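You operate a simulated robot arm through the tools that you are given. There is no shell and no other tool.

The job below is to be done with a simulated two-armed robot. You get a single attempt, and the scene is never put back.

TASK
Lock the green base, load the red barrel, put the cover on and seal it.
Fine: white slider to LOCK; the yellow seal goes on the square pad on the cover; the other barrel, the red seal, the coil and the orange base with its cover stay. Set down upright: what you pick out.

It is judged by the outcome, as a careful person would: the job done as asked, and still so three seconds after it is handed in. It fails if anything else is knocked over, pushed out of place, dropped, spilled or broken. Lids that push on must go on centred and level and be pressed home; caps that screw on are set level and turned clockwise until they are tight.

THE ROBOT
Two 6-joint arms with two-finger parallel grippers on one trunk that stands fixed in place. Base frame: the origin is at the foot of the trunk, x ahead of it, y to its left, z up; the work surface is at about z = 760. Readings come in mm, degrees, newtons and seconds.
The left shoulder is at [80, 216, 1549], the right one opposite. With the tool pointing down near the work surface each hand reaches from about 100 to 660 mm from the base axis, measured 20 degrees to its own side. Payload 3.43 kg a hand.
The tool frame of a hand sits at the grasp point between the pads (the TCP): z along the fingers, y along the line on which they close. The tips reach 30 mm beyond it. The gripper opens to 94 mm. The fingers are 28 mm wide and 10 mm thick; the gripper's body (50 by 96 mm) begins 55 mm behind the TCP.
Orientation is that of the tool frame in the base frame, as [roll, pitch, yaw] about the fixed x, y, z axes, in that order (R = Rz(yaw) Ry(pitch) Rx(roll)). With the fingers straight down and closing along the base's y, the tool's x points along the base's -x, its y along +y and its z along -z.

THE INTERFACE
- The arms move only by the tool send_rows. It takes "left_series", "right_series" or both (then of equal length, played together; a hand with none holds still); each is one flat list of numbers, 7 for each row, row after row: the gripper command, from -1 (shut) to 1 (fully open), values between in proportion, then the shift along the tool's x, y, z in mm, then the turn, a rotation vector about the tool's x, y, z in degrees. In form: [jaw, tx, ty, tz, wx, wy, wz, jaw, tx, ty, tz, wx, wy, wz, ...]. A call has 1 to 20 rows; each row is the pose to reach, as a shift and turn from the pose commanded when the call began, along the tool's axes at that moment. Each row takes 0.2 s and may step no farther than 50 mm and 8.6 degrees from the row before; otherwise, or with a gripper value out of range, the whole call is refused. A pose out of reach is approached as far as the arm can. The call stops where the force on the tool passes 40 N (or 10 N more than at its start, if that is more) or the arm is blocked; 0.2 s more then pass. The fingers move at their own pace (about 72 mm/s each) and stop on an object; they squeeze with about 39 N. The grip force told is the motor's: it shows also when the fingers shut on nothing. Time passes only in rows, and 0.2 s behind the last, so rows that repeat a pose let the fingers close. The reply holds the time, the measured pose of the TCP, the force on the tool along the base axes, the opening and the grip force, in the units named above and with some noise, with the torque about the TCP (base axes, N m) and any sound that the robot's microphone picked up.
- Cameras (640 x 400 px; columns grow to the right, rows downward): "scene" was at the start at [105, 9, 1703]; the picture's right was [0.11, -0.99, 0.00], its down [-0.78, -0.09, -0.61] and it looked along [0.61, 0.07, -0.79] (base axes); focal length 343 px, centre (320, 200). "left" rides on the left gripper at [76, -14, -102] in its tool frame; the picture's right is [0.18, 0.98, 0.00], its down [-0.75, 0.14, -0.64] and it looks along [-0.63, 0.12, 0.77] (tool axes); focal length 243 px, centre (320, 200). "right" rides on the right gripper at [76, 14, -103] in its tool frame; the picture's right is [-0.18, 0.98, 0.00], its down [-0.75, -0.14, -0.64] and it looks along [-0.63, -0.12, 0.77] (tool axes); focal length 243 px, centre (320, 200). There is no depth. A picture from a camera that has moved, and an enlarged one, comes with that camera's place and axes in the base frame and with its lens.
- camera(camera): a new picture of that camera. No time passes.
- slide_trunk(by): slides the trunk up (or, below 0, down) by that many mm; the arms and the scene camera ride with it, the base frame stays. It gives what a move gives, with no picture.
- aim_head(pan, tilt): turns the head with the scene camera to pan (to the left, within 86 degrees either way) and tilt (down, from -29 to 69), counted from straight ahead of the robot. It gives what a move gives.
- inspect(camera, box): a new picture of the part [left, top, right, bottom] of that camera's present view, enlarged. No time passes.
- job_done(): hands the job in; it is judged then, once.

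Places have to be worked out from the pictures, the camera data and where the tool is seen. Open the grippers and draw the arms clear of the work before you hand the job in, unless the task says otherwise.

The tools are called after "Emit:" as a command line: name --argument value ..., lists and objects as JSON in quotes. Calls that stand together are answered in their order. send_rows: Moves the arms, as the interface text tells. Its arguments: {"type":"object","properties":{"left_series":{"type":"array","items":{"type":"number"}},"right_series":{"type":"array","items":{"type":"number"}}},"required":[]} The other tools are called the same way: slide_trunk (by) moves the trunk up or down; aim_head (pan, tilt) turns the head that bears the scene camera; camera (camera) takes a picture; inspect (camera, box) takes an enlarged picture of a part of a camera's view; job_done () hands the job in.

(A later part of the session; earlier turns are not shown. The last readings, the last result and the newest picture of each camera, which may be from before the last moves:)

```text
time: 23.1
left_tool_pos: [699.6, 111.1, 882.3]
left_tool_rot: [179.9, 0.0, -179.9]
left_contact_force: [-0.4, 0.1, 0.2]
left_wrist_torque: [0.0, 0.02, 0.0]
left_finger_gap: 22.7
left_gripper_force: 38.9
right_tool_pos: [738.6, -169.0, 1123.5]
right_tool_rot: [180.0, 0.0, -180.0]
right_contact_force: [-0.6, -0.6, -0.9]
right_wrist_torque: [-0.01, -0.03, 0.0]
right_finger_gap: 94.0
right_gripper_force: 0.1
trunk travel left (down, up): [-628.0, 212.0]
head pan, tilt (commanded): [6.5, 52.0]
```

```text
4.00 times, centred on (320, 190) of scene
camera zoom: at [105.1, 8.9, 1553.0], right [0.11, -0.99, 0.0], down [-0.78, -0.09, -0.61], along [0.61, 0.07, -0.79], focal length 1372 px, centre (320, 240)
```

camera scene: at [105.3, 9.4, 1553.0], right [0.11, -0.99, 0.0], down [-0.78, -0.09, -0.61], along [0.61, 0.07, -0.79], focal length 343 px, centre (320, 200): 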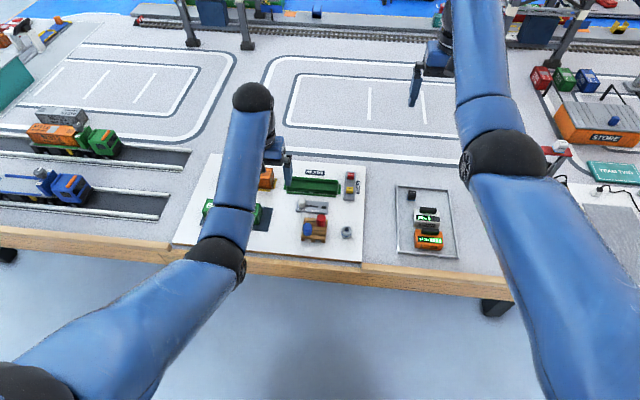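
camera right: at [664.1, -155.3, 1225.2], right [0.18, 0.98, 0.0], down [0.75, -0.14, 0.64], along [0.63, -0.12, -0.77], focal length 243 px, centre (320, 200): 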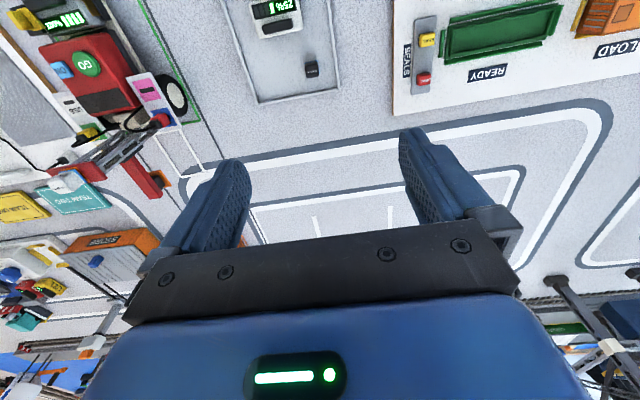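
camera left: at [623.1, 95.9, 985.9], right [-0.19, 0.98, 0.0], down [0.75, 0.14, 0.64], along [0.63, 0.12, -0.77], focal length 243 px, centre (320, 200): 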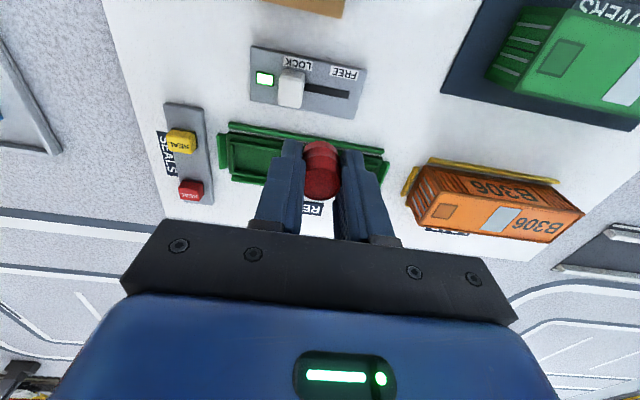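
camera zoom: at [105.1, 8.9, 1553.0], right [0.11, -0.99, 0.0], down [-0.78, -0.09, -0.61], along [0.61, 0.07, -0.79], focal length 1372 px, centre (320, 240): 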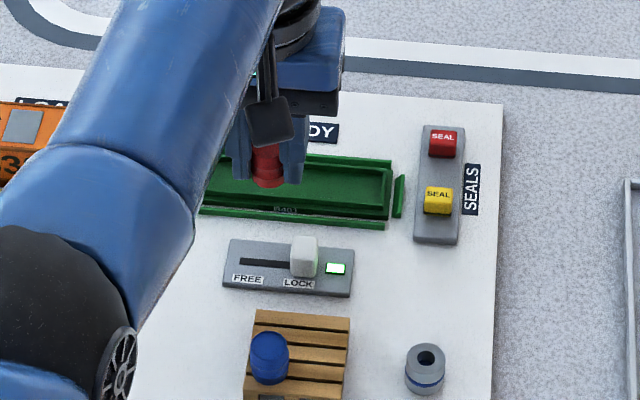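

I advance over the base at the same height and look again from the left hand and right hand cameras.

Emit:
send_rows --left_series '[-1, -20, 0, 0, 0, 0, 0, -1, -40, 0, 0, 0, 0, 0, -1, -55, 0, 0, 0, 0, 0, -1, -55, 0, 0, 0, 0, 0]'

Emit:
inspect --camera "left" --box '[160, 40, 480, 240]'

Emit:
inspect --camera "right" --box '[380, 0, 640, 130]'

```text
time: 24.1
left_tool_pos: [727.1, 114.4, 890.0]
left_tool_rot: [179.9, 0.0, 180.0]
left_contact_force: [0.8, 0.3, 0.3]
left_wrist_torque: [0.02, 0.05, -0.02]
left_finger_gap: 22.6
left_gripper_force: 39.1
left hand out of reach, approached as far as the arm can: row 2, 3, 4
right_tool_pos: [739.9, -168.2, 1123.3]
right_tool_rot: [180.0, 0.0, 179.9]
right_contact_force: [-0.2, 0.1, 0.4]
right_wrist_torque: [-0.05, -0.01, 0.0]
right_finger_gap: 94.0
right_gripper_force: 0.0
trunk travel left (down, up): [-628.0, 212.0]
head pan, tilt (commanded): [6.5, 52.0]
```

```text
2.00 times, centred on (320, 140) of left
camera zoom: at [649.8, 99.6, 992.6], right [-0.18, 0.98, 0.0], down [0.75, 0.14, 0.64], along [0.63, 0.12, -0.77], focal length 485 px, centre (320, 320)
```

zoom: 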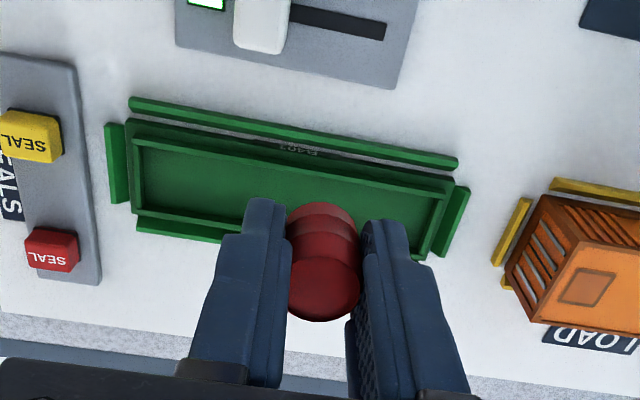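

```text
2.46 times, centred on (510, 65) of right
camera zoom: at [664.5, -155.5, 1224.8], right [0.18, 0.98, 0.0], down [0.75, -0.14, 0.64], along [0.63, -0.12, -0.77], focal length 597 px, centre (-148, 532)
```

zoom: 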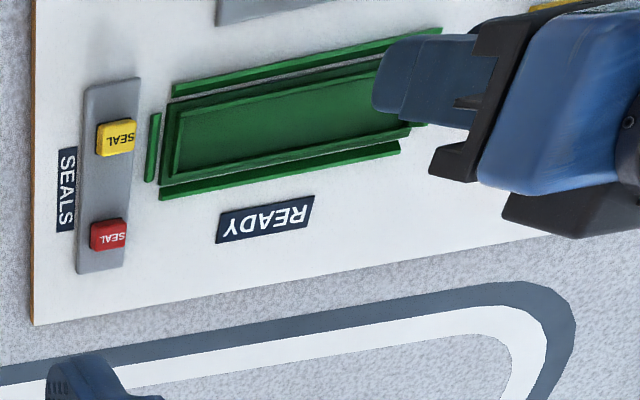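

The hand stopped at x≈727, the reach limit at this trunk height. I raise the hand 60 mm first, then lower the trunk, to gain reach without coming near the base.

Emit:
send_rows --left_series '[-1, 0, 0, -20, 0, 0, 0, -1, 0, 0, -40, 0, 0, 0, -1, 0, 0, -60, 0, 0, 0, -1, 0, 0, -60, 0, 0, 0]'

```text
time: 25.1
left_tool_pos: [726.9, 114.4, 951.8]
left_tool_rot: [179.9, 0.0, 180.0]
left_contact_force: [-0.7, -0.3, 0.0]
left_wrist_torque: [-0.02, -0.01, 0.01]
left_finger_gap: 22.8
left_gripper_force: 38.6
right_tool_pos: [739.6, -169.1, 1122.5]
right_tool_rot: [179.9, 0.0, 180.0]
right_contact_force: [-0.1, 0.2, -0.3]
right_wrist_torque: [0.0, 0.0, -0.01]
right_finger_gap: 93.8
right_gripper_force: 0.0
trunk travel left (down, up): [-628.0, 212.0]
head pan, tilt (commanded): [6.5, 52.0]
```

Now I slide the trunk down 90 mm; the barrel bottom will then be about 825, still above the base.

Emit:
slide_trunk --by -90

Emit:
send_rows --left_series '[-1, -5, 0, -10, 0, 0, 0, -1, -10, 0, -25, 0, 0, 0, -1, -15, 0, -25, 0, 0, 0, -1, -25, 0, -25, 0, 0, 0, -1, -30, 0, -25, 0, 0, 0, -1, -30, 0, -25, 0, 0, 0]'

Emit:
inspect --camera "left" --box '[160, 40, 480, 240]'

Emit:
camera --camera "scene"

```text
time: 26.4
left_tool_pos: [726.2, 113.5, 861.0]
left_tool_rot: [-180.0, 0.0, -180.0]
left_contact_force: [-0.3, 0.3, -1.1]
left_wrist_torque: [0.0, -0.02, 0.02]
left_finger_gap: 22.6
left_gripper_force: 39.2
right_tool_pos: [739.1, -169.3, 1033.4]
right_tool_rot: [-179.9, 0.0, 180.0]
right_contact_force: [-0.7, -0.2, -0.9]
right_wrist_torque: [0.02, 0.01, -0.01]
right_finger_gap: 94.0
right_gripper_force: 0.1
trunk travel left (down, up): [-538.0, 302.0]
head pan, tilt (commanded): [6.5, 52.0]
```

```text
time: 27.8
left_tool_pos: [747.0, 115.7, 886.4]
left_tool_rot: [-180.0, 0.0, -180.0]
left_contact_force: [-0.9, -0.2, 0.5]
left_wrist_torque: [-0.02, 0.01, 0.03]
left_finger_gap: 22.7
left_gripper_force: 38.7
left hand out of reach, approached as far as the arm can: row 4, 5, 6
right_tool_pos: [739.8, -169.8, 1033.0]
right_tool_rot: [180.0, 0.0, -180.0]
right_contact_force: [0.0, 0.4, -0.1]
right_wrist_torque: [0.0, 0.02, -0.01]
right_finger_gap: 93.8
right_gripper_force: 0.0
trunk travel left (down, up): [-538.0, 302.0]
head pan, tilt (commanded): [6.5, 52.0]
```

```text
2.00 times, centred on (320, 140) of left
camera zoom: at [670.4, 100.7, 989.4], right [-0.18, 0.98, 0.0], down [0.75, 0.14, 0.64], along [0.63, 0.12, -0.77], focal length 485 px, centre (320, 320)
```

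zoom: 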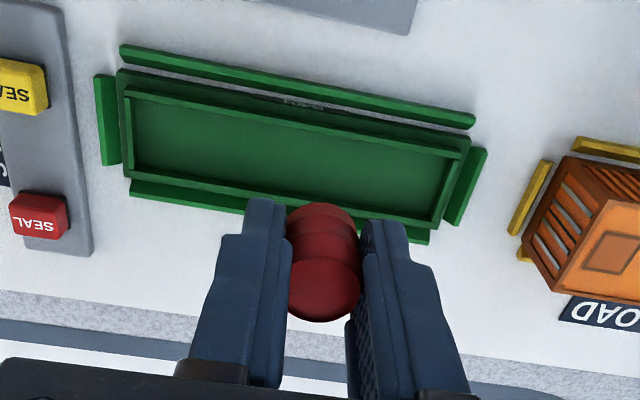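

```text
taken
camera scene: at [105.3, 8.9, 1463.0], right [0.11, -0.99, 0.0], down [-0.78, -0.09, -0.61], along [0.61, 0.07, -0.79], focal length 343 px, centre (320, 200)
```

scene: 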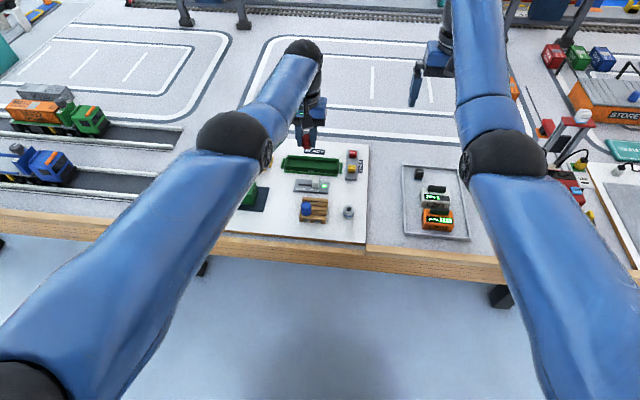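

The limit now is x≈747, so the base (centre about (753, 104)) sits right at the edge of reach; the best trunk height is lower still. I take a fresh right-hand picture of the base to fix its height.

Emit:
inspect --camera "right" --box '[420, 0, 640, 140]'

Emit:
camera --camera "right"

```text
2.86 times, centred on (530, 70) of right
camera zoom: at [664.2, -155.5, 1135.0], right [0.18, 0.98, 0.0], down [0.75, -0.14, 0.64], along [0.63, -0.12, -0.77], focal length 693 px, centre (-280, 571)
```

zoom: 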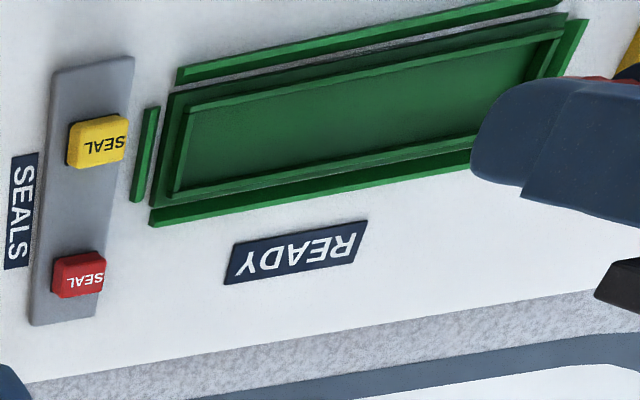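

```text
taken
camera right: at [664.2, -155.5, 1135.0], right [0.18, 0.98, 0.0], down [0.75, -0.14, 0.64], along [0.63, -0.12, -0.77], focal length 243 px, centre (320, 200)
```

right: 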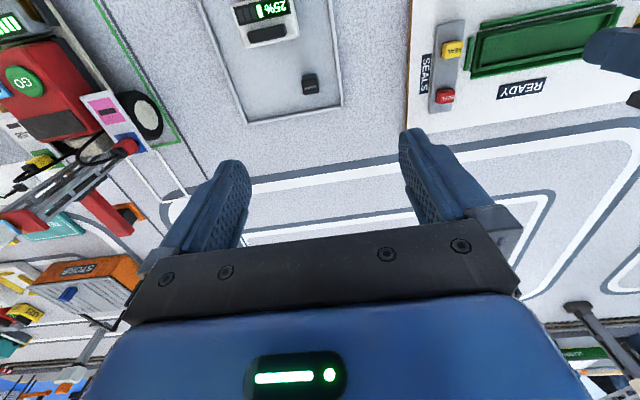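

The tray outer size is about 145×44 mm centred near (753, 104), with a raised inner rim. I raise the left hand 120 mm before lowering the trunk further for the best reach.

Emit:
send_rows --left_series '[-1, 0, 0, -30, 0, 0, 0, -1, 0, 0, -60, 0, 0, 0, -1, 0, 0, -90, 0, 0, 0, -1, 0, 0, -120, 0, 0, 0, -1, 0, 0, -120, 0, 0, 0]'

Emit:
slide_trunk --by -150

Emit:
camera --camera "scene"

Emit:
camera --camera "left"

Emit:
camera --camera "right"

```text
time: 29.0
left_tool_pos: [746.8, 114.9, 1007.2]
left_tool_rot: [-180.0, 0.0, -180.0]
left_contact_force: [-0.7, -0.2, -0.5]
left_wrist_torque: [0.02, -0.01, -0.02]
left_finger_gap: 22.5
left_gripper_force: 39.5
right_tool_pos: [740.2, -167.7, 1033.3]
right_tool_rot: [-180.0, 0.1, -179.9]
right_contact_force: [-0.2, 0.3, -0.3]
right_wrist_torque: [-0.01, 0.01, 0.0]
right_finger_gap: 94.0
right_gripper_force: 0.0
trunk travel left (down, up): [-538.0, 302.0]
head pan, tilt (commanded): [6.5, 52.0]
```

```text
time: 30.8
left_tool_pos: [746.5, 115.1, 857.4]
left_tool_rot: [-180.0, 0.0, 179.9]
left_contact_force: [-1.6, -0.9, 0.0]
left_wrist_torque: [0.0, -0.01, -0.02]
left_finger_gap: 22.7
left_gripper_force: 39.2
right_tool_pos: [739.7, -167.7, 883.6]
right_tool_rot: [-180.0, 0.1, 180.0]
right_contact_force: [-0.1, -1.0, -0.1]
right_wrist_torque: [0.02, -0.01, -0.03]
right_finger_gap: 94.0
right_gripper_force: 0.0
trunk travel left (down, up): [-388.0, 452.0]
head pan, tilt (commanded): [6.5, 52.0]
```

```text
taken
camera scene: at [105.0, 9.0, 1313.1], right [0.11, -0.99, 0.0], down [-0.78, -0.09, -0.61], along [0.61, 0.07, -0.79], focal length 343 px, centre (320, 200)
```

scene: 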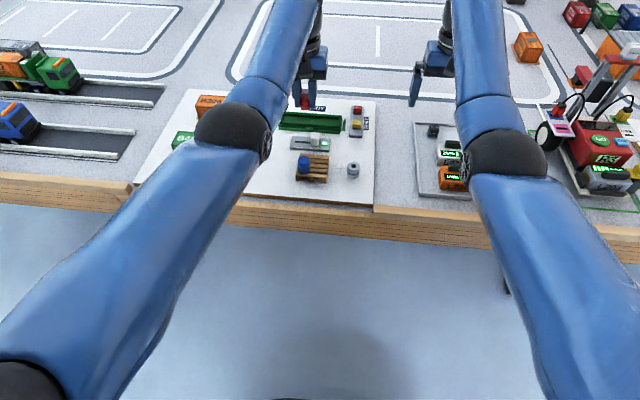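

```text
taken
camera left: at [669.9, 100.3, 959.8], right [-0.18, 0.98, 0.0], down [0.75, 0.14, 0.64], along [0.63, 0.12, -0.77], focal length 243 px, centre (320, 200)
```

left: 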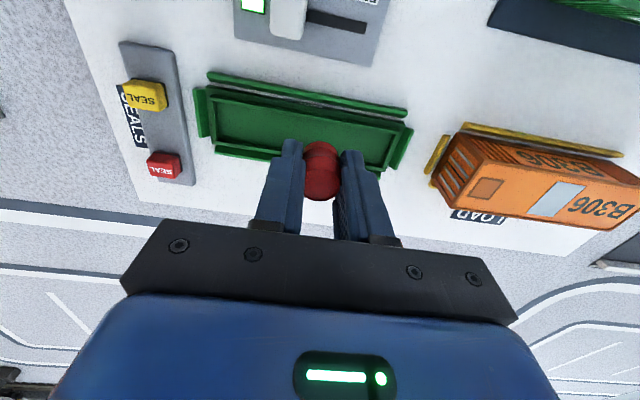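

```text
taken
camera right: at [664.0, -155.4, 985.2], right [0.18, 0.98, 0.0], down [0.75, -0.14, 0.64], along [0.63, -0.12, -0.77], focal length 243 px, centre (320, 200)
```

right: 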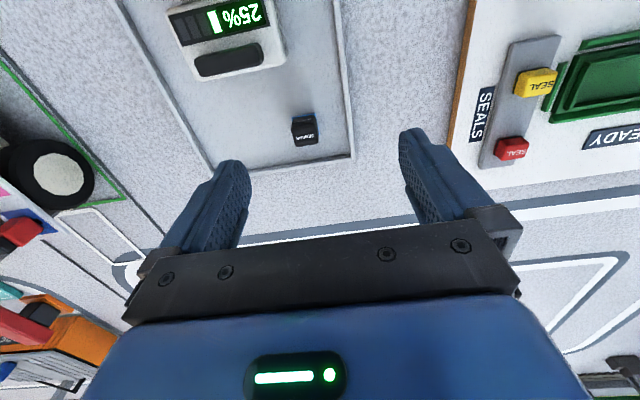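

Now the trunk is at −390 mm. I shift the barrel to about (754, 120) at this height and check the base in the enlarged view.

Emit:
send_rows --left_series '[-1, -4, 3, 0, 0, 0, 0, -1, -8, 6, 0, 0, 0, 0, -1, -8, 6, 0, 0, 0, 0]'

Emit:
inspect --camera "left" --box '[180, 50, 440, 210]'

Emit:
inspect --camera "right" --box '[440, 0, 640, 180]'

Emit:
inspect --camera "scene" --box '[260, 60, 400, 160]'

```text
time: 31.6
left_tool_pos: [755.3, 120.4, 857.2]
left_tool_rot: [179.9, 0.0, -180.0]
left_contact_force: [-0.2, 0.8, -0.6]
left_wrist_torque: [-0.02, 0.03, -0.05]
left_finger_gap: 22.5
left_gripper_force: 39.3
right_tool_pos: [738.9, -169.6, 883.6]
right_tool_rot: [-180.0, 0.0, -179.9]
right_contact_force: [-0.2, -0.1, -0.1]
right_wrist_torque: [-0.04, 0.05, -0.01]
right_finger_gap: 93.9
right_gripper_force: 0.1
trunk travel left (down, up): [-388.0, 452.0]
head pan, tilt (commanded): [6.5, 52.0]
```

```text
2.46 times, centred on (310, 130) of left
camera zoom: at [677.8, 106.8, 959.6], right [-0.18, 0.98, 0.0], down [0.75, 0.14, 0.64], along [0.63, 0.12, -0.77], focal length 597 px, centre (345, 372)
```

zoom: 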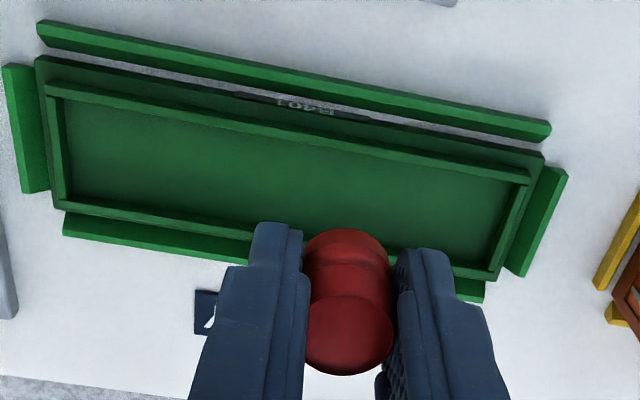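

```text
2.22 times, centred on (540, 90) of right
camera zoom: at [664.2, -155.5, 984.9], right [0.18, 0.98, 0.0], down [0.75, -0.14, 0.64], along [0.63, -0.12, -0.77], focal length 539 px, centre (-169, 444)
```

zoom: 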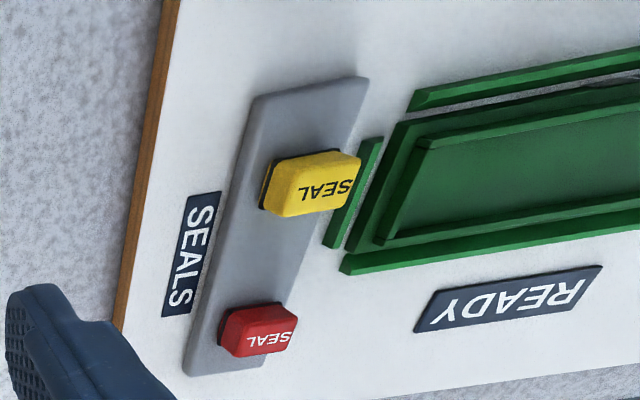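

```text
4.00 times, centred on (330, 110) of scene
camera zoom: at [105.3, 8.9, 1313.0], right [0.11, -0.99, 0.0], down [-0.78, -0.09, -0.61], along [0.61, 0.07, -0.79], focal length 1372 px, centre (280, 560)
```

zoom: 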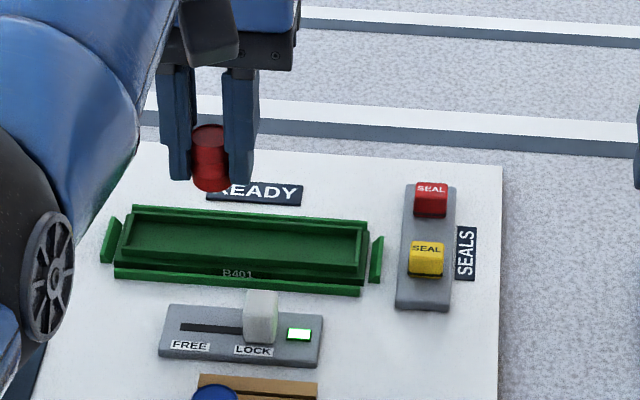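

Reach is fine here. Triangulation gives the base ledge at z≈775.5, the lip top ≈781 and the tray centre ≈(755, 104). The barrel is at about (754, 121); I lower it into the tray, first to ~5 mm above the floor.

Emit:
send_rows --left_series '[-1, -1, -3, 10, 0, 0, 0, -1, -1, -3, 20, 0, 0, 0, -1, -1, -3, 30, 0, 0, 0, -1, -1, -3, 38, 0, 0, 0, -1, -1, -3, 42, 0, 0, 0, -1, -1, -3, 42, 0, 0, 0]'

Emit:
inspect --camera "left" --box '[180, 50, 440, 210]'

Emit:
inspect --camera "scene" --box '[260, 60, 400, 160]'

```text
time: 33.0
left_tool_pos: [755.5, 118.0, 815.8]
left_tool_rot: [-180.0, 0.0, -180.0]
left_contact_force: [-0.2, 0.3, -0.9]
left_wrist_torque: [-0.02, -0.03, 0.02]
left_finger_gap: 22.7
left_gripper_force: 39.0
right_tool_pos: [739.4, -168.8, 883.5]
right_tool_rot: [180.0, -0.1, -180.0]
right_contact_force: [0.4, -0.3, 0.0]
right_wrist_torque: [0.0, -0.02, -0.02]
right_finger_gap: 94.1
right_gripper_force: 0.1
trunk travel left (down, up): [-388.0, 452.0]
head pan, tilt (commanded): [6.5, 52.0]
```

```text
2.46 times, centred on (310, 130) of left
camera zoom: at [679.5, 103.6, 917.4], right [-0.18, 0.98, 0.0], down [0.75, 0.14, 0.64], along [0.63, 0.12, -0.77], focal length 597 px, centre (345, 372)
```

zoom: 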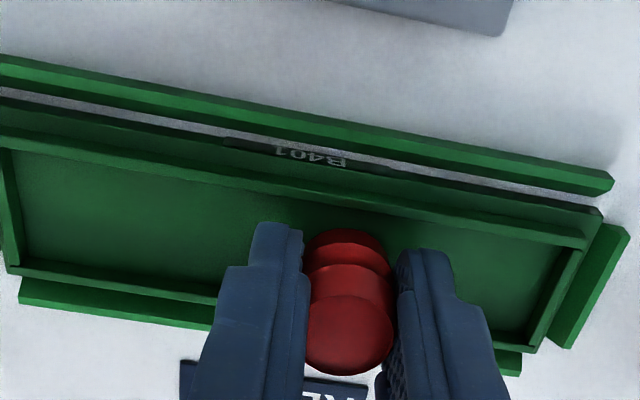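

```text
4.00 times, centred on (330, 110) of scene
camera zoom: at [105.2, 9.0, 1313.0], right [0.11, -0.99, 0.0], down [-0.78, -0.09, -0.61], along [0.61, 0.07, -0.79], focal length 1372 px, centre (280, 560)
```

zoom: 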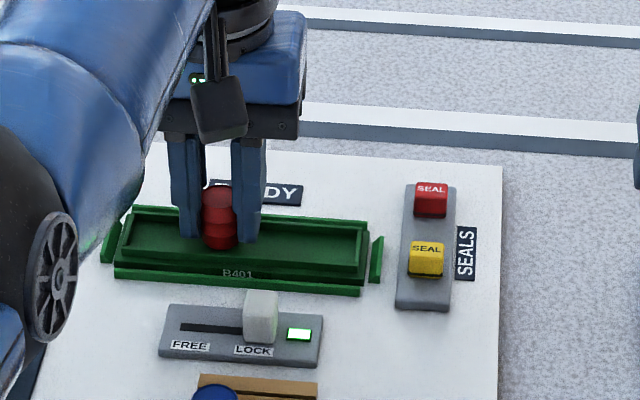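

The barrel bottom is already inside the lip, and the tips are just above the lip top (≈784). The tray interior (~27 mm) is about as wide as the fingers, so I go down in 1 mm steps watching the force.

Emit:
send_rows --left_series '[-1, 0, 0, 1, 0, 0, 0, -1, 0, 0, 2, 0, 0, 0, -1, 0, 0, 2, 0, 0, 0]'

```text
time: 33.8
left_tool_pos: [755.4, 116.8, 813.3]
left_tool_rot: [180.0, 0.0, -180.0]
left_contact_force: [0.3, 0.1, -0.1]
left_wrist_torque: [-0.02, -0.02, -0.02]
left_finger_gap: 22.9
left_gripper_force: 38.6
right_tool_pos: [739.2, -169.8, 883.7]
right_tool_rot: [179.9, 0.0, 180.0]
right_contact_force: [-0.1, -0.9, 0.5]
right_wrist_torque: [0.02, -0.01, -0.02]
right_finger_gap: 94.1
right_gripper_force: 0.0
trunk travel left (down, up): [-388.0, 452.0]
head pan, tilt (commanded): [6.5, 52.0]
```

No contact yet at TCP z≈813.5; I continue down in 1 mm steps.

Emit:
send_rows --left_series '[-1, 0, 0, 1, 0, 0, 0, -1, 0, 0, 2, 0, 0, 0, -1, 0, 0, 2, 0, 0, 0]'

Emit:
inspect --camera "left" --box '[220, 90, 420, 230]'

Emit:
inspect --camera "scene" --box '[280, 70, 360, 140]'

```text
time: 34.5
left_tool_pos: [754.9, 116.9, 812.2]
left_tool_rot: [179.9, 0.2, 180.0]
left_contact_force: [-0.2, -0.3, 2.6]
left_wrist_torque: [0.04, -0.02, 0.0]
left_finger_gap: 22.6
left_gripper_force: 39.3
right_tool_pos: [739.6, -168.4, 883.2]
right_tool_rot: [-180.0, 0.1, 179.9]
right_contact_force: [1.1, -0.2, 0.5]
right_wrist_torque: [0.01, -0.01, 0.02]
right_finger_gap: 94.0
right_gripper_force: 0.0
trunk travel left (down, up): [-388.0, 452.0]
head pan, tilt (commanded): [6.5, 52.0]
```

```text
2.86 times, centred on (320, 160) of left
camera zoom: at [679.1, 103.5, 914.2], right [-0.18, 0.98, 0.0], down [0.75, 0.14, 0.64], along [0.63, 0.12, -0.77], focal length 693 px, centre (320, 314)
```

zoom: 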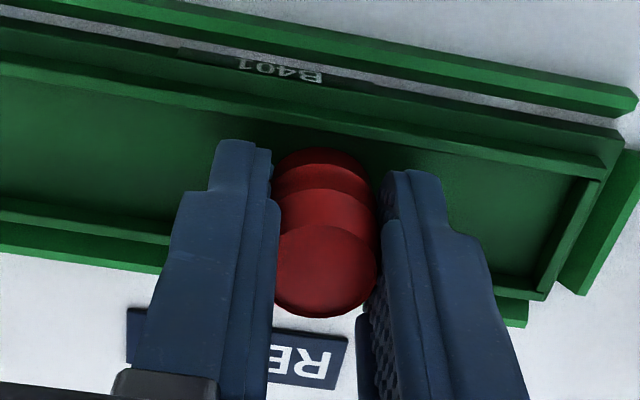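

```text
5.71 times, centred on (320, 105) of scene
camera zoom: at [104.8, 9.0, 1313.1], right [0.11, -0.99, 0.0], down [-0.78, -0.09, -0.62], along [0.61, 0.07, -0.79], focal length 1959 px, centre (320, 743)
```

zoom: 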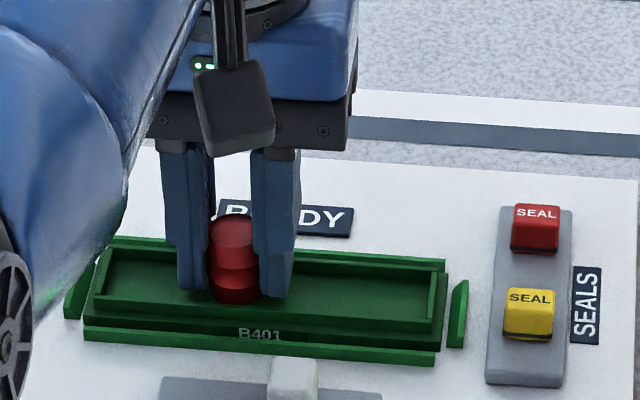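

A first light contact (2.6 N) appears. I go another 1 mm to see how firm it is.

Emit:
send_rows --left_series '[-1, 0, 0, 0.5, 0, 0, 0, -1, 0, 0, 1, 0, 0, 0]'

```text
time: 35.1
left_tool_pos: [756.3, 117.5, 811.6]
left_tool_rot: [180.0, 0.2, -180.0]
left_contact_force: [2.4, 0.6, 5.8]
left_wrist_torque: [0.08, -0.12, 0.0]
left_finger_gap: 22.6
left_gripper_force: 39.3
right_tool_pos: [740.0, -169.2, 883.7]
right_tool_rot: [-179.9, 0.0, 179.9]
right_contact_force: [-0.3, -0.7, 0.4]
right_wrist_torque: [-0.01, 0.0, 0.0]
right_finger_gap: 94.1
right_gripper_force: 0.2
trunk travel left (down, up): [-388.0, 452.0]
head pan, tilt (commanded): [6.5, 52.0]
```

The contact is gentle at TCP z≈811, which matches the barrel bottom on the tray floor (≈774). I open the jaws gently just enough to release it.

Emit:
send_rows --left_series '[-0.5, 0, 0, 0, 0, 0, 0, -0.45, 0, 0, 0, 0, 0, 0, -0.35, 0, 0, 0, 0, 0, 0, -0.25, 0, 0, 0, 0, 0, 0, -0.25, 0, 0, 0, 0, 0, 0]'

Emit:
inspect --camera "left" --box '[220, 90, 420, 230]'

Emit:
inspect --camera "scene" --box '[280, 70, 360, 140]'

```text
time: 36.4
left_tool_pos: [755.2, 117.5, 810.0]
left_tool_rot: [180.0, 0.0, -179.9]
left_contact_force: [0.3, 0.2, 1.0]
left_wrist_torque: [0.0, -0.02, -0.01]
left_finger_gap: 35.2
left_gripper_force: 0.0
right_tool_pos: [739.9, -168.2, 883.4]
right_tool_rot: [-179.9, 0.1, -180.0]
right_contact_force: [0.3, -0.2, 0.4]
right_wrist_torque: [-0.03, 0.0, 0.01]
right_finger_gap: 94.0
right_gripper_force: 0.1
trunk travel left (down, up): [-388.0, 452.0]
head pan, tilt (commanded): [6.5, 52.0]
```

```text
2.86 times, centred on (320, 160) of left
camera zoom: at [678.7, 103.4, 913.0], right [-0.18, 0.98, 0.0], down [0.75, 0.14, 0.64], along [0.63, 0.12, -0.77], focal length 693 px, centre (320, 314)
```

zoom: 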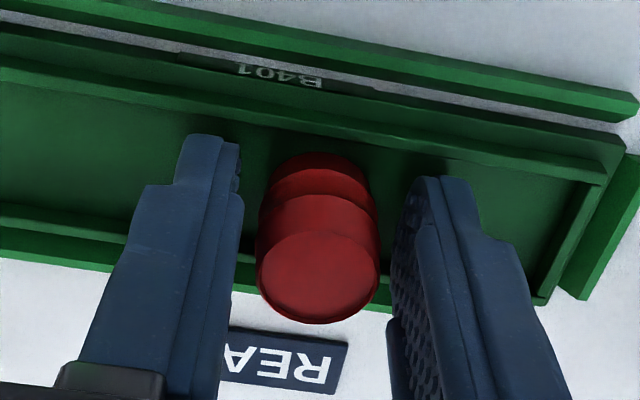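

```text
5.71 times, centred on (320, 105) of scene
camera zoom: at [105.2, 9.0, 1313.0], right [0.11, -0.99, 0.0], down [-0.78, -0.09, -0.61], along [0.61, 0.07, -0.79], focal length 1959 px, centre (320, 743)
```

zoom: 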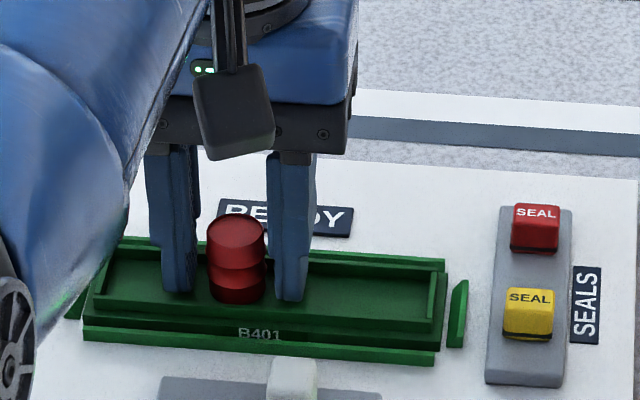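

The red barrel stands upright in the tray. I lift the hand straight up clear of it.

Emit:
send_rows --left_series '[-0.25, 0, 0, -10, 0, 0, 0, -0.25, 0, 0, -25, 0, 0, 0, -0.25, 0, 0, -50, 0, 0, 0, -0.25, 0, 0, -80, 0, 0, 0, -0.25, 0, 0, -80, 0, 0, 0]'

Emit:
camera --camera "left"

Emit:
inspect --camera "left" --box '[180, 50, 440, 210]'

```text
time: 37.5
left_tool_pos: [755.2, 118.4, 889.2]
left_tool_rot: [-180.0, 0.1, 180.0]
left_contact_force: [-0.5, 0.8, 0.9]
left_wrist_torque: [0.02, 0.02, 0.02]
left_finger_gap: 35.3
left_gripper_force: 0.0
right_tool_pos: [739.1, -169.0, 883.1]
right_tool_rot: [-180.0, 0.1, 179.9]
right_contact_force: [0.3, -0.7, -0.4]
right_wrist_torque: [0.03, -0.01, 0.01]
right_finger_gap: 93.9
right_gripper_force: 0.2
trunk travel left (down, up): [-388.0, 452.0]
head pan, tilt (commanded): [6.5, 52.0]
```

```text
taken
camera left: at [678.6, 103.0, 992.1], right [-0.18, 0.98, 0.0], down [0.75, 0.14, 0.64], along [0.63, 0.12, -0.77], focal length 243 px, centre (320, 200)
```

left: 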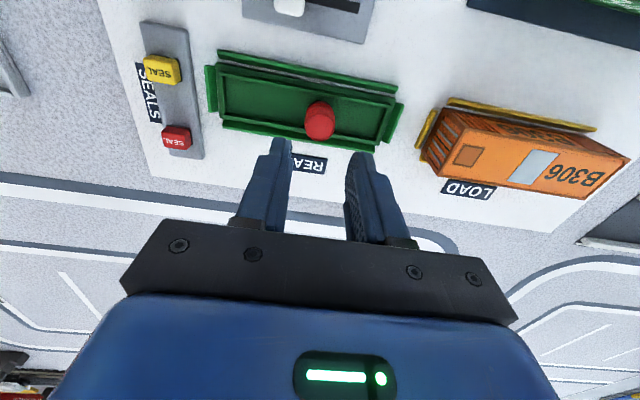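

```text
2.46 times, centred on (310, 130) of left
camera zoom: at [678.6, 103.0, 992.1], right [-0.18, 0.98, 0.0], down [0.75, 0.14, 0.64], along [0.63, 0.12, -0.77], focal length 597 px, centre (345, 372)
```

zoom: 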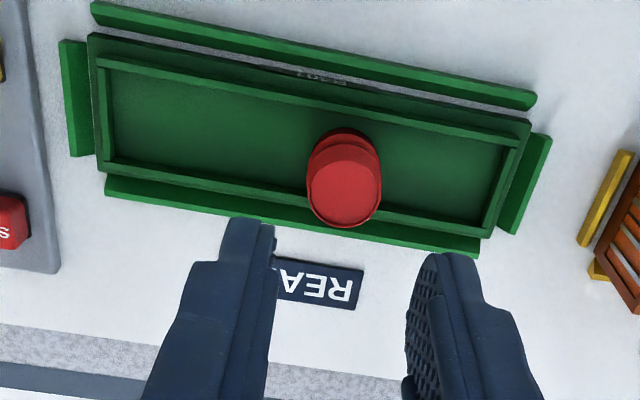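

The barrel stands at about (755, 118) and the base lip is at x 738–774, y 34–175 (centre ≈(755.7, 104.5)). For the cover I need the trunk higher again, so I raise it 230 mm with the hands clear.

Emit:
slide_trunk --by 230

```text
time: 40.0
left_tool_pos: [754.9, 118.3, 1118.8]
left_tool_rot: [-180.0, -0.1, 180.0]
left_contact_force: [0.0, -0.7, 0.0]
left_wrist_torque: [0.02, 0.0, -0.01]
left_finger_gap: 35.1
left_gripper_force: 0.1
right_tool_pos: [739.5, -168.7, 1112.8]
right_tool_rot: [-180.0, -0.1, -179.9]
right_contact_force: [-0.4, -0.3, -1.2]
right_wrist_torque: [0.01, 0.0, 0.07]
right_finger_gap: 93.9
right_gripper_force: 0.1
trunk travel left (down, up): [-618.0, 222.0]
head pan, tilt (commanded): [6.5, 52.0]
```

Next I bring the left hand above the cover at about (650, 300, 940) and turn it 90° so the jaws close across the cover's width, opening them fully.

Emit:
send_rows --left_series '[0, 8, 15, 15, 0, 0, 7.5, 0.3, 16, 30, 30, 0, 0, 15, 0.6, 24, 45, 45, 0, 0, 22.5, 0.7, 32, 60, 60, 0, 0, 30, 0.7, 40, 75, 75, 0, 0, 37.5, 0.7, 48, 90, 90, 0, 0, 45, 0.7, 56, 105, 105, 0, 0, 52.5, 0.7, 64, 120, 120, 0, 0, 60, 0.7, 72, 135, 135, 0, 0, 67.5, 0.7, 80, 150, 150, 0, 0, 75, 0.7, 88, 165, 165, 0, 0, 82.5, 0.7, 96, 182, 179, 0, 0, 90, 0.7, 96, 182, 179, 0, 0, 90]'

Emit:
camera --camera "left"

Emit:
camera --camera "scene"

```text
time: 42.8
left_tool_pos: [659.9, 297.5, 941.0]
left_tool_rot: [180.0, 0.0, 90.0]
left_contact_force: [-0.7, 0.2, -0.4]
left_wrist_torque: [0.0, 0.02, 0.01]
left_finger_gap: 79.6
left_gripper_force: 0.1
left hand out of reach, approached as far as the arm can: row 4, 5, 6, 7, 8, 9
right_tool_pos: [739.2, -169.9, 1113.3]
right_tool_rot: [180.0, 0.1, 180.0]
right_contact_force: [0.0, -0.7, -0.2]
right_wrist_torque: [-0.02, 0.01, 0.03]
right_finger_gap: 94.1
right_gripper_force: 0.0
trunk travel left (down, up): [-618.0, 222.0]
head pan, tilt (commanded): [6.5, 52.0]
```

```text
taken
camera left: at [645.2, 374.2, 1043.0], right [0.98, 0.18, 0.0], down [0.14, -0.75, 0.64], along [0.12, -0.63, -0.77], focal length 243 px, centre (320, 200)
```

left: 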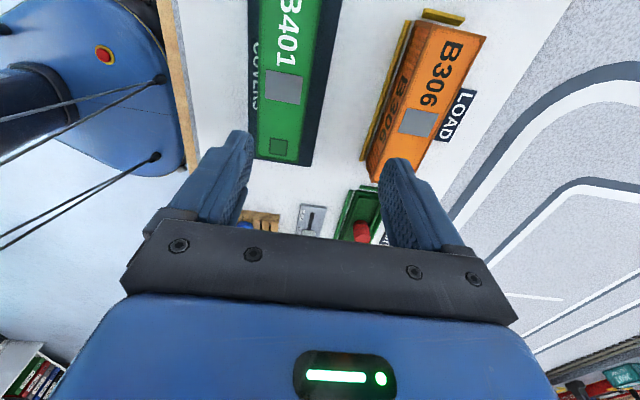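

```text
taken
camera scene: at [105.3, 8.7, 1543.0], right [0.11, -0.99, 0.0], down [-0.78, -0.09, -0.61], along [0.61, 0.07, -0.79], focal length 343 px, centre (320, 200)
```

scene: 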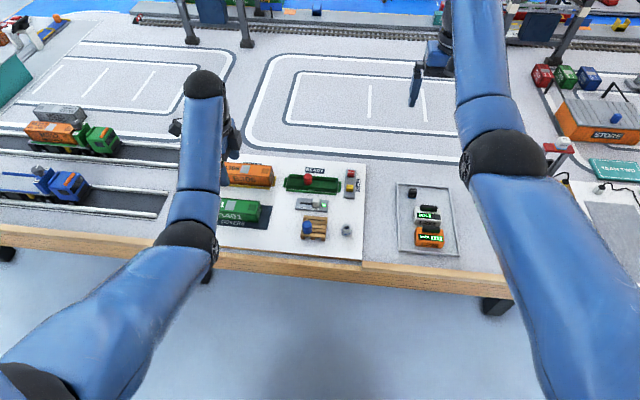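

The hand is turned with the camera on the +y side. I enlarge the cover view to get its position and yaw.

Emit:
inspect --camera "left" --box '[200, 0, 500, 200]'

Emit:
inspect --camera "scene" --box '[200, 150, 340, 250]'

```text
2.00 times, centred on (350, 100) of left
camera zoom: at [645.2, 374.2, 1043.0], right [0.98, 0.18, 0.0], down [0.14, -0.75, 0.64], along [0.12, -0.63, -0.77], focal length 485 px, centre (260, 400)
```

zoom: 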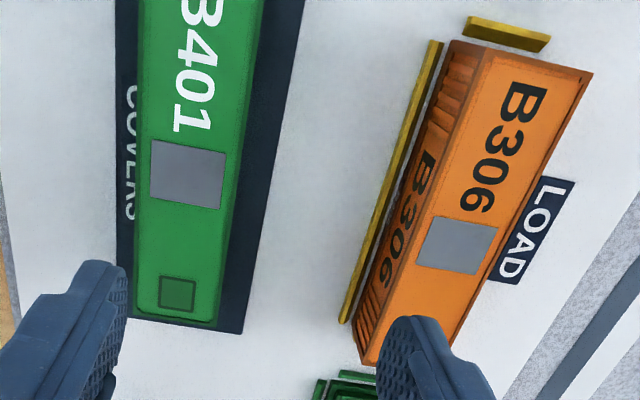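

```text
4.00 times, centred on (270, 200) of scene
camera zoom: at [105.3, 8.7, 1543.0], right [0.11, -0.99, 0.0], down [-0.78, -0.09, -0.61], along [0.61, 0.07, -0.79], focal length 1372 px, centre (520, 200)
```

zoom: 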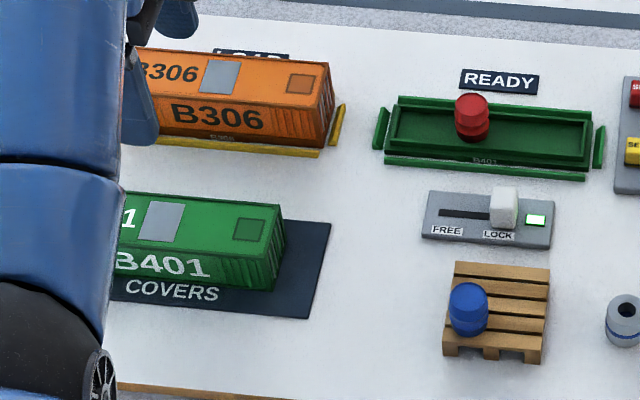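

The cover's top is at z≈815, spanning x≈603–647 and y≈232–380 (centre ≈(625, 306)), aligned with the base axes. I move above it at (625, 318) — slightly off-centre in y so that the placing pose stays in reach — and look straight down.

Emit:
send_rows --left_series '[0.7, 7, -12, 9, 0, 0, 0, 0.7, 14, -24, 18, 0, 0, 0, 0.7, 19.8, -34.2, 26, 0, 0, 0, 0.7, 19.8, -34.2, 36, 0, 0, 0, 0.7, 19.8, -34.2, 36, 0, 0, 0]'

Emit:
camera --camera "left"

Emit:
inspect --camera "left" --box '[220, 0, 420, 240]'

```text
time: 44.0
left_tool_pos: [624.1, 320.3, 904.6]
left_tool_rot: [-180.0, -0.1, 89.9]
left_contact_force: [0.9, -0.2, 0.3]
left_wrist_torque: [0.03, 0.01, -0.05]
left_finger_gap: 79.9
left_gripper_force: 0.1
right_tool_pos: [738.7, -169.8, 1114.1]
right_tool_rot: [180.0, 0.1, -180.0]
right_contact_force: [0.2, -0.4, -0.3]
right_wrist_torque: [0.03, -0.01, 0.04]
right_finger_gap: 94.2
right_gripper_force: 0.0
trunk travel left (down, up): [-618.0, 222.0]
head pan, tilt (commanded): [6.5, 52.0]
```

```text
taken
camera left: at [609.9, 395.6, 1007.0], right [0.98, 0.18, 0.0], down [0.14, -0.75, 0.64], along [0.12, -0.63, -0.77], focal length 243 px, centre (320, 200)
```

left: 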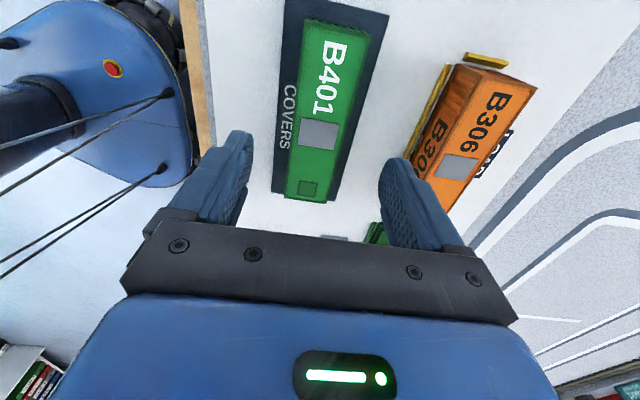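

```text
1.67 times, centred on (320, 120) of left
camera zoom: at [609.9, 395.6, 1007.0], right [0.98, 0.18, 0.0], down [0.14, -0.75, 0.64], along [0.12, -0.63, -0.77], focal length 404 px, centre (320, 333)
```

zoom: 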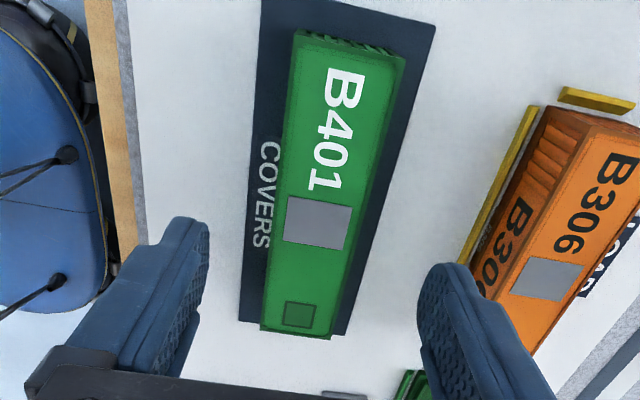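

TCP is at (624, 320, 905), and the cover centre comes out at (624.8, 306.6) with top z≈815. I descend with the open jaws straddling it, to TCP z≈818.

Emit:
send_rows --left_series '[0.7, 0, 0.9, 20, 0, 0, 0, 0.7, 0, 0.9, 40, 0, 0, 0, 0.7, 0, 0.9, 60, 0, 0, 0, 0.7, 0, 0.9, 75, 0, 0, 0, 0.7, 0, 0.9, 82, 0, 0, 0, 0.7, 0, 0.9, 87, 0, 0, 0, 0.7, 0, 0.9, 87, 0, 0, 0]'

Emit:
camera --camera "left"

Emit:
inspect --camera "scene" --box '[180, 150, 320, 250]'

```text
time: 45.6
left_tool_pos: [624.9, 319.0, 817.1]
left_tool_rot: [180.0, -0.1, 89.9]
left_contact_force: [0.4, 1.0, 0.4]
left_wrist_torque: [0.0, 0.02, 0.0]
left_finger_gap: 80.1
left_gripper_force: 0.0
right_tool_pos: [739.6, -168.0, 1113.6]
right_tool_rot: [-180.0, -0.1, -179.9]
right_contact_force: [-0.1, 0.5, 0.3]
right_wrist_torque: [-0.01, 0.01, -0.02]
right_finger_gap: 93.8
right_gripper_force: 0.1
trunk travel left (down, up): [-618.0, 222.0]
head pan, tilt (commanded): [6.5, 52.0]
```

```text
taken
camera left: at [610.6, 394.8, 920.3], right [0.98, 0.18, 0.0], down [0.14, -0.75, 0.64], along [0.12, -0.63, -0.77], focal length 243 px, centre (320, 200)
```

left: 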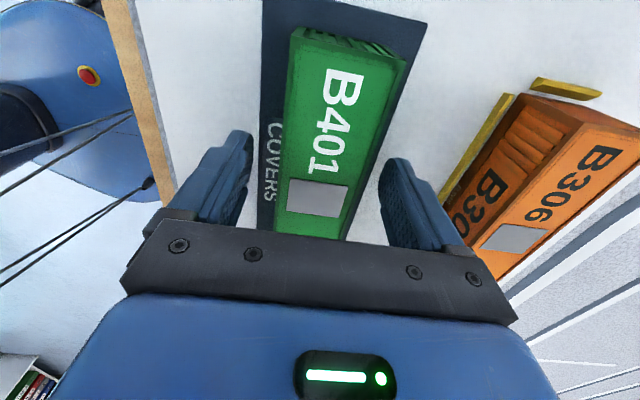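

```text
4.00 times, centred on (250, 200) of scene
camera zoom: at [105.3, 9.1, 1543.0], right [0.11, -0.99, 0.0], down [-0.78, -0.09, -0.61], along [0.61, 0.07, -0.79], focal length 1372 px, centre (600, 200)
```

zoom: 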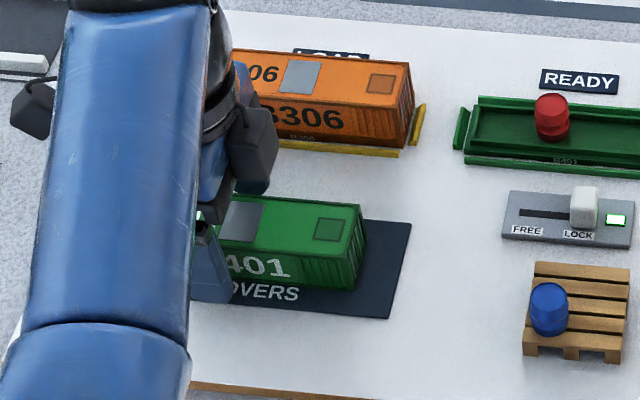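

The jaws straddle the cover cleanly. I close them on its sides.

Emit:
send_rows --left_series '[0.3, 0, 0, 0, 0, 0, 0, 0, 0, 0, 0, 0, 0, 0, -0.3, 0, 0, 0, 0, 0, 0, -1, 0, 0, 0, 0, 0, 0, -1, 0, 0, 0, 0, 0, 0, -1, 0, 0, 0, 0, 0, 0]'

Emit:
camera --camera "left"

```text
time: 47.0
left_tool_pos: [624.9, 319.0, 819.4]
left_tool_rot: [179.8, -0.1, 90.0]
left_contact_force: [3.7, 2.4, 11.4]
left_wrist_torque: [-0.19, 0.12, -0.01]
left_finger_gap: 44.2
left_gripper_force: 38.8
right_tool_pos: [738.4, -169.5, 1113.6]
right_tool_rot: [180.0, -0.1, -180.0]
right_contact_force: [0.1, 0.7, -0.4]
right_wrist_torque: [0.02, 0.0, 0.01]
right_finger_gap: 94.0
right_gripper_force: 0.0
trunk travel left (down, up): [-618.0, 222.0]
head pan, tilt (commanded): [6.5, 52.0]
```

```text
taken
camera left: at [610.5, 394.7, 922.0], right [0.98, 0.18, 0.0], down [0.14, -0.75, 0.64], along [0.12, -0.63, -0.77], focal length 243 px, centre (320, 200)
```

left: 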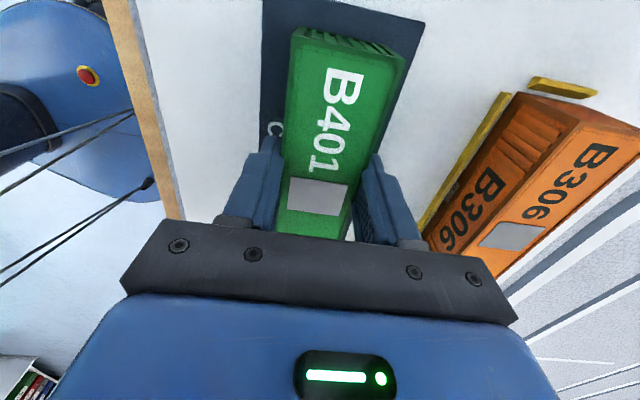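

The cover is gripped at 44.2 mm width. I lift it slowly a little and check that it comes along level.

Emit:
send_rows --left_series '[-1, 0, 0, -3, 0, 0, 0, -1, 0, 0, -8, 0, 0, 0, -1, 0, 0, -15, 0, 0, 0, -1, 0, 0, -20, 0, 0, 0, -1, 0, 0, -20, 0, 0, 0]'

Emit:
camera --camera "left"

Emit:
inspect --camera "scene" --box '[180, 150, 320, 250]'

```text
time: 48.2
left_tool_pos: [625.6, 319.3, 837.1]
left_tool_rot: [180.0, -0.1, 90.0]
left_contact_force: [-1.0, -1.2, -1.2]
left_wrist_torque: [0.0, 0.0, -0.03]
left_finger_gap: 44.4
left_gripper_force: 39.6
right_tool_pos: [739.0, -169.1, 1113.0]
right_tool_rot: [180.0, 0.0, 180.0]
right_contact_force: [0.4, -0.3, 0.3]
right_wrist_torque: [0.02, 0.04, -0.01]
right_finger_gap: 93.7
right_gripper_force: 0.0
trunk travel left (down, up): [-618.0, 222.0]
head pan, tilt (commanded): [6.5, 52.0]
```

```text
taken
camera left: at [611.0, 395.0, 940.0], right [0.98, 0.18, 0.0], down [0.14, -0.75, 0.64], along [0.12, -0.63, -0.77], focal length 243 px, centre (320, 200)
```

left: 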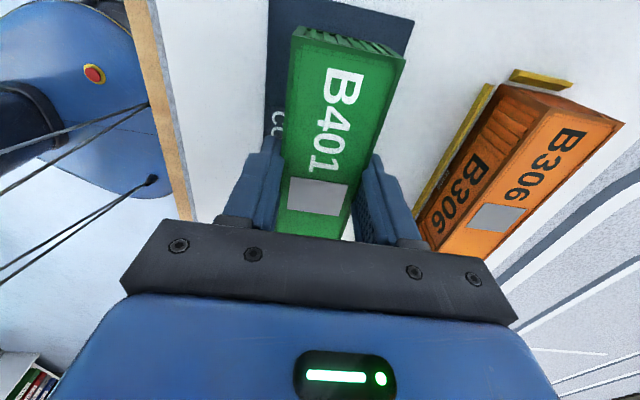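

```text
4.00 times, centred on (250, 200) of scene
camera zoom: at [105.4, 9.2, 1543.0], right [0.11, -0.99, 0.0], down [-0.78, -0.09, -0.61], along [0.61, 0.07, -0.79], focal length 1372 px, centre (600, 200)
```

zoom: 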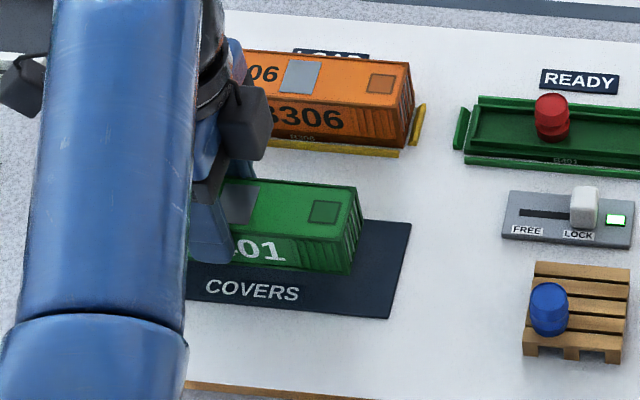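

The cover hangs level with its pose in the hand unchanged. I raise it to TCP z≈890 and move it along x≈690, then toward y≈117, clear of the orange unit and the pallet.

Emit:
send_rows --left_series '[-1, 0, 0, -20, 0, 0, 0, -1, 0, 0, -40, 0, 0, 0, -1, 0, 10, -52, 0, 0, 0, -1, 0, 35, -52, 0, 0, 0, -1, -10, 60, -52, 0, 0, 0, -1, -40, 65, -52, 0, 0, 0, -1, -75, 65, -52, 0, 0, 0, -1, -110, 65, -52, 0, 0, 0, -1, -145, 65, -52, 0, 0, 0, -1, -175, 65, -52, 0, 0, 0, -1, -195, 65, -52, 0, 0, 0, -1, -202, 65, -52, 0, 0, 0, -1, -202, 65, -52, 0, 0, 0]'

Emit:
camera --camera "left"

Emit:
camera --camera "scene"

```text
time: 51.0
left_tool_pos: [692.1, 118.4, 888.8]
left_tool_rot: [-180.0, 0.0, 90.0]
left_contact_force: [-1.0, 0.1, -1.1]
left_wrist_torque: [-0.03, -0.01, 0.0]
left_finger_gap: 44.1
left_gripper_force: 39.0
right_tool_pos: [739.7, -169.1, 1112.7]
right_tool_rot: [179.9, -0.1, -180.0]
right_contact_force: [-0.1, -0.7, 0.4]
right_wrist_torque: [0.02, -0.01, 0.01]
right_finger_gap: 94.2
right_gripper_force: 0.0
trunk travel left (down, up): [-618.0, 222.0]
head pan, tilt (commanded): [6.5, 52.0]
```

```text
taken
camera left: at [677.1, 193.1, 991.0], right [0.98, 0.18, 0.0], down [0.14, -0.75, 0.64], along [0.12, -0.63, -0.77], focal length 243 px, centre (320, 200)
```

left: 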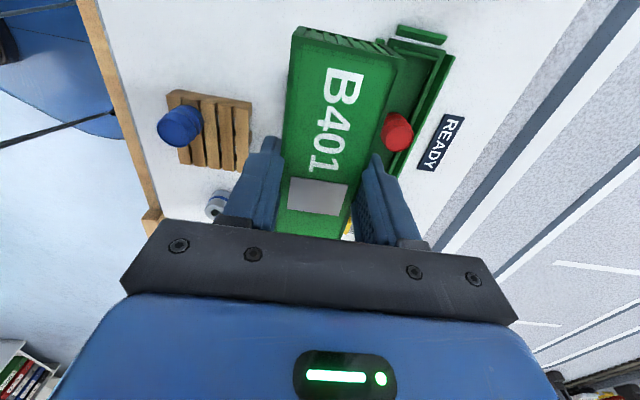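

```text
taken
camera scene: at [105.4, 9.1, 1543.0], right [0.11, -0.99, 0.0], down [-0.78, -0.09, -0.61], along [0.61, 0.07, -0.79], focal length 343 px, centre (320, 200)
```

scene: 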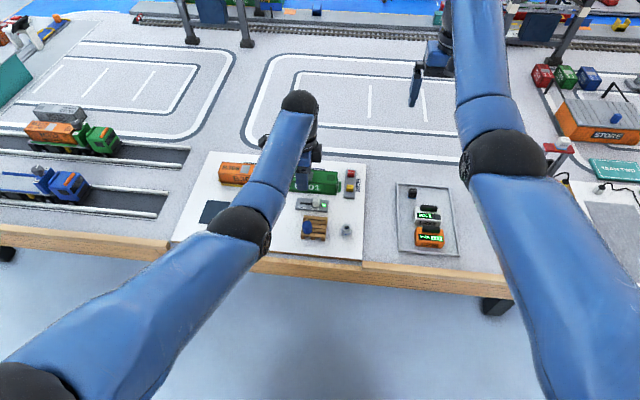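

The cover is carried safely. As before, I go out and up, then lower the trunk in stages, keeping the cover above the barrel top.

Emit:
send_rows --left_series '[-1, 0, 10, -30, 0, 0, 0, -1, 0, 20, -60, 0, 0, 0, -1, 0, 35, -90, 0, 0, 0, -1, 0, 40, -120, 0, 0, 0, -1, 0, 40, -150, 0, 0, 0, -1, 0, 40, -170, 0, 0, 0, -1, 0, 40, -170, 0, 0, 0]'

Emit:
slide_trunk --by -130

```text
time: 52.6
left_tool_pos: [729.3, 119.4, 1058.2]
left_tool_rot: [179.9, 0.0, 90.0]
left_contact_force: [0.2, -0.1, -0.5]
left_wrist_torque: [0.02, -0.01, 0.03]
left_finger_gap: 44.2
left_gripper_force: 39.2
right_tool_pos: [739.9, -168.7, 1112.8]
right_tool_rot: [179.9, -0.1, -180.0]
right_contact_force: [-0.2, 1.0, 0.6]
right_wrist_torque: [0.0, -0.02, 0.01]
right_finger_gap: 93.9
right_gripper_force: 0.0
trunk travel left (down, up): [-618.0, 222.0]
head pan, tilt (commanded): [6.5, 52.0]
```

```text
time: 54.1
left_tool_pos: [729.7, 119.5, 930.2]
left_tool_rot: [180.0, 0.0, 90.0]
left_contact_force: [-0.7, 0.7, -0.9]
left_wrist_torque: [0.01, 0.01, -0.01]
left_finger_gap: 44.1
left_gripper_force: 38.4
right_tool_pos: [739.5, -169.4, 983.5]
right_tool_rot: [180.0, 0.1, -180.0]
right_contact_force: [0.2, 0.4, 0.5]
right_wrist_torque: [-0.01, 0.0, -0.01]
right_finger_gap: 94.0
right_gripper_force: 0.2
trunk travel left (down, up): [-488.0, 352.0]
head pan, tilt (commanded): [6.5, 52.0]
```

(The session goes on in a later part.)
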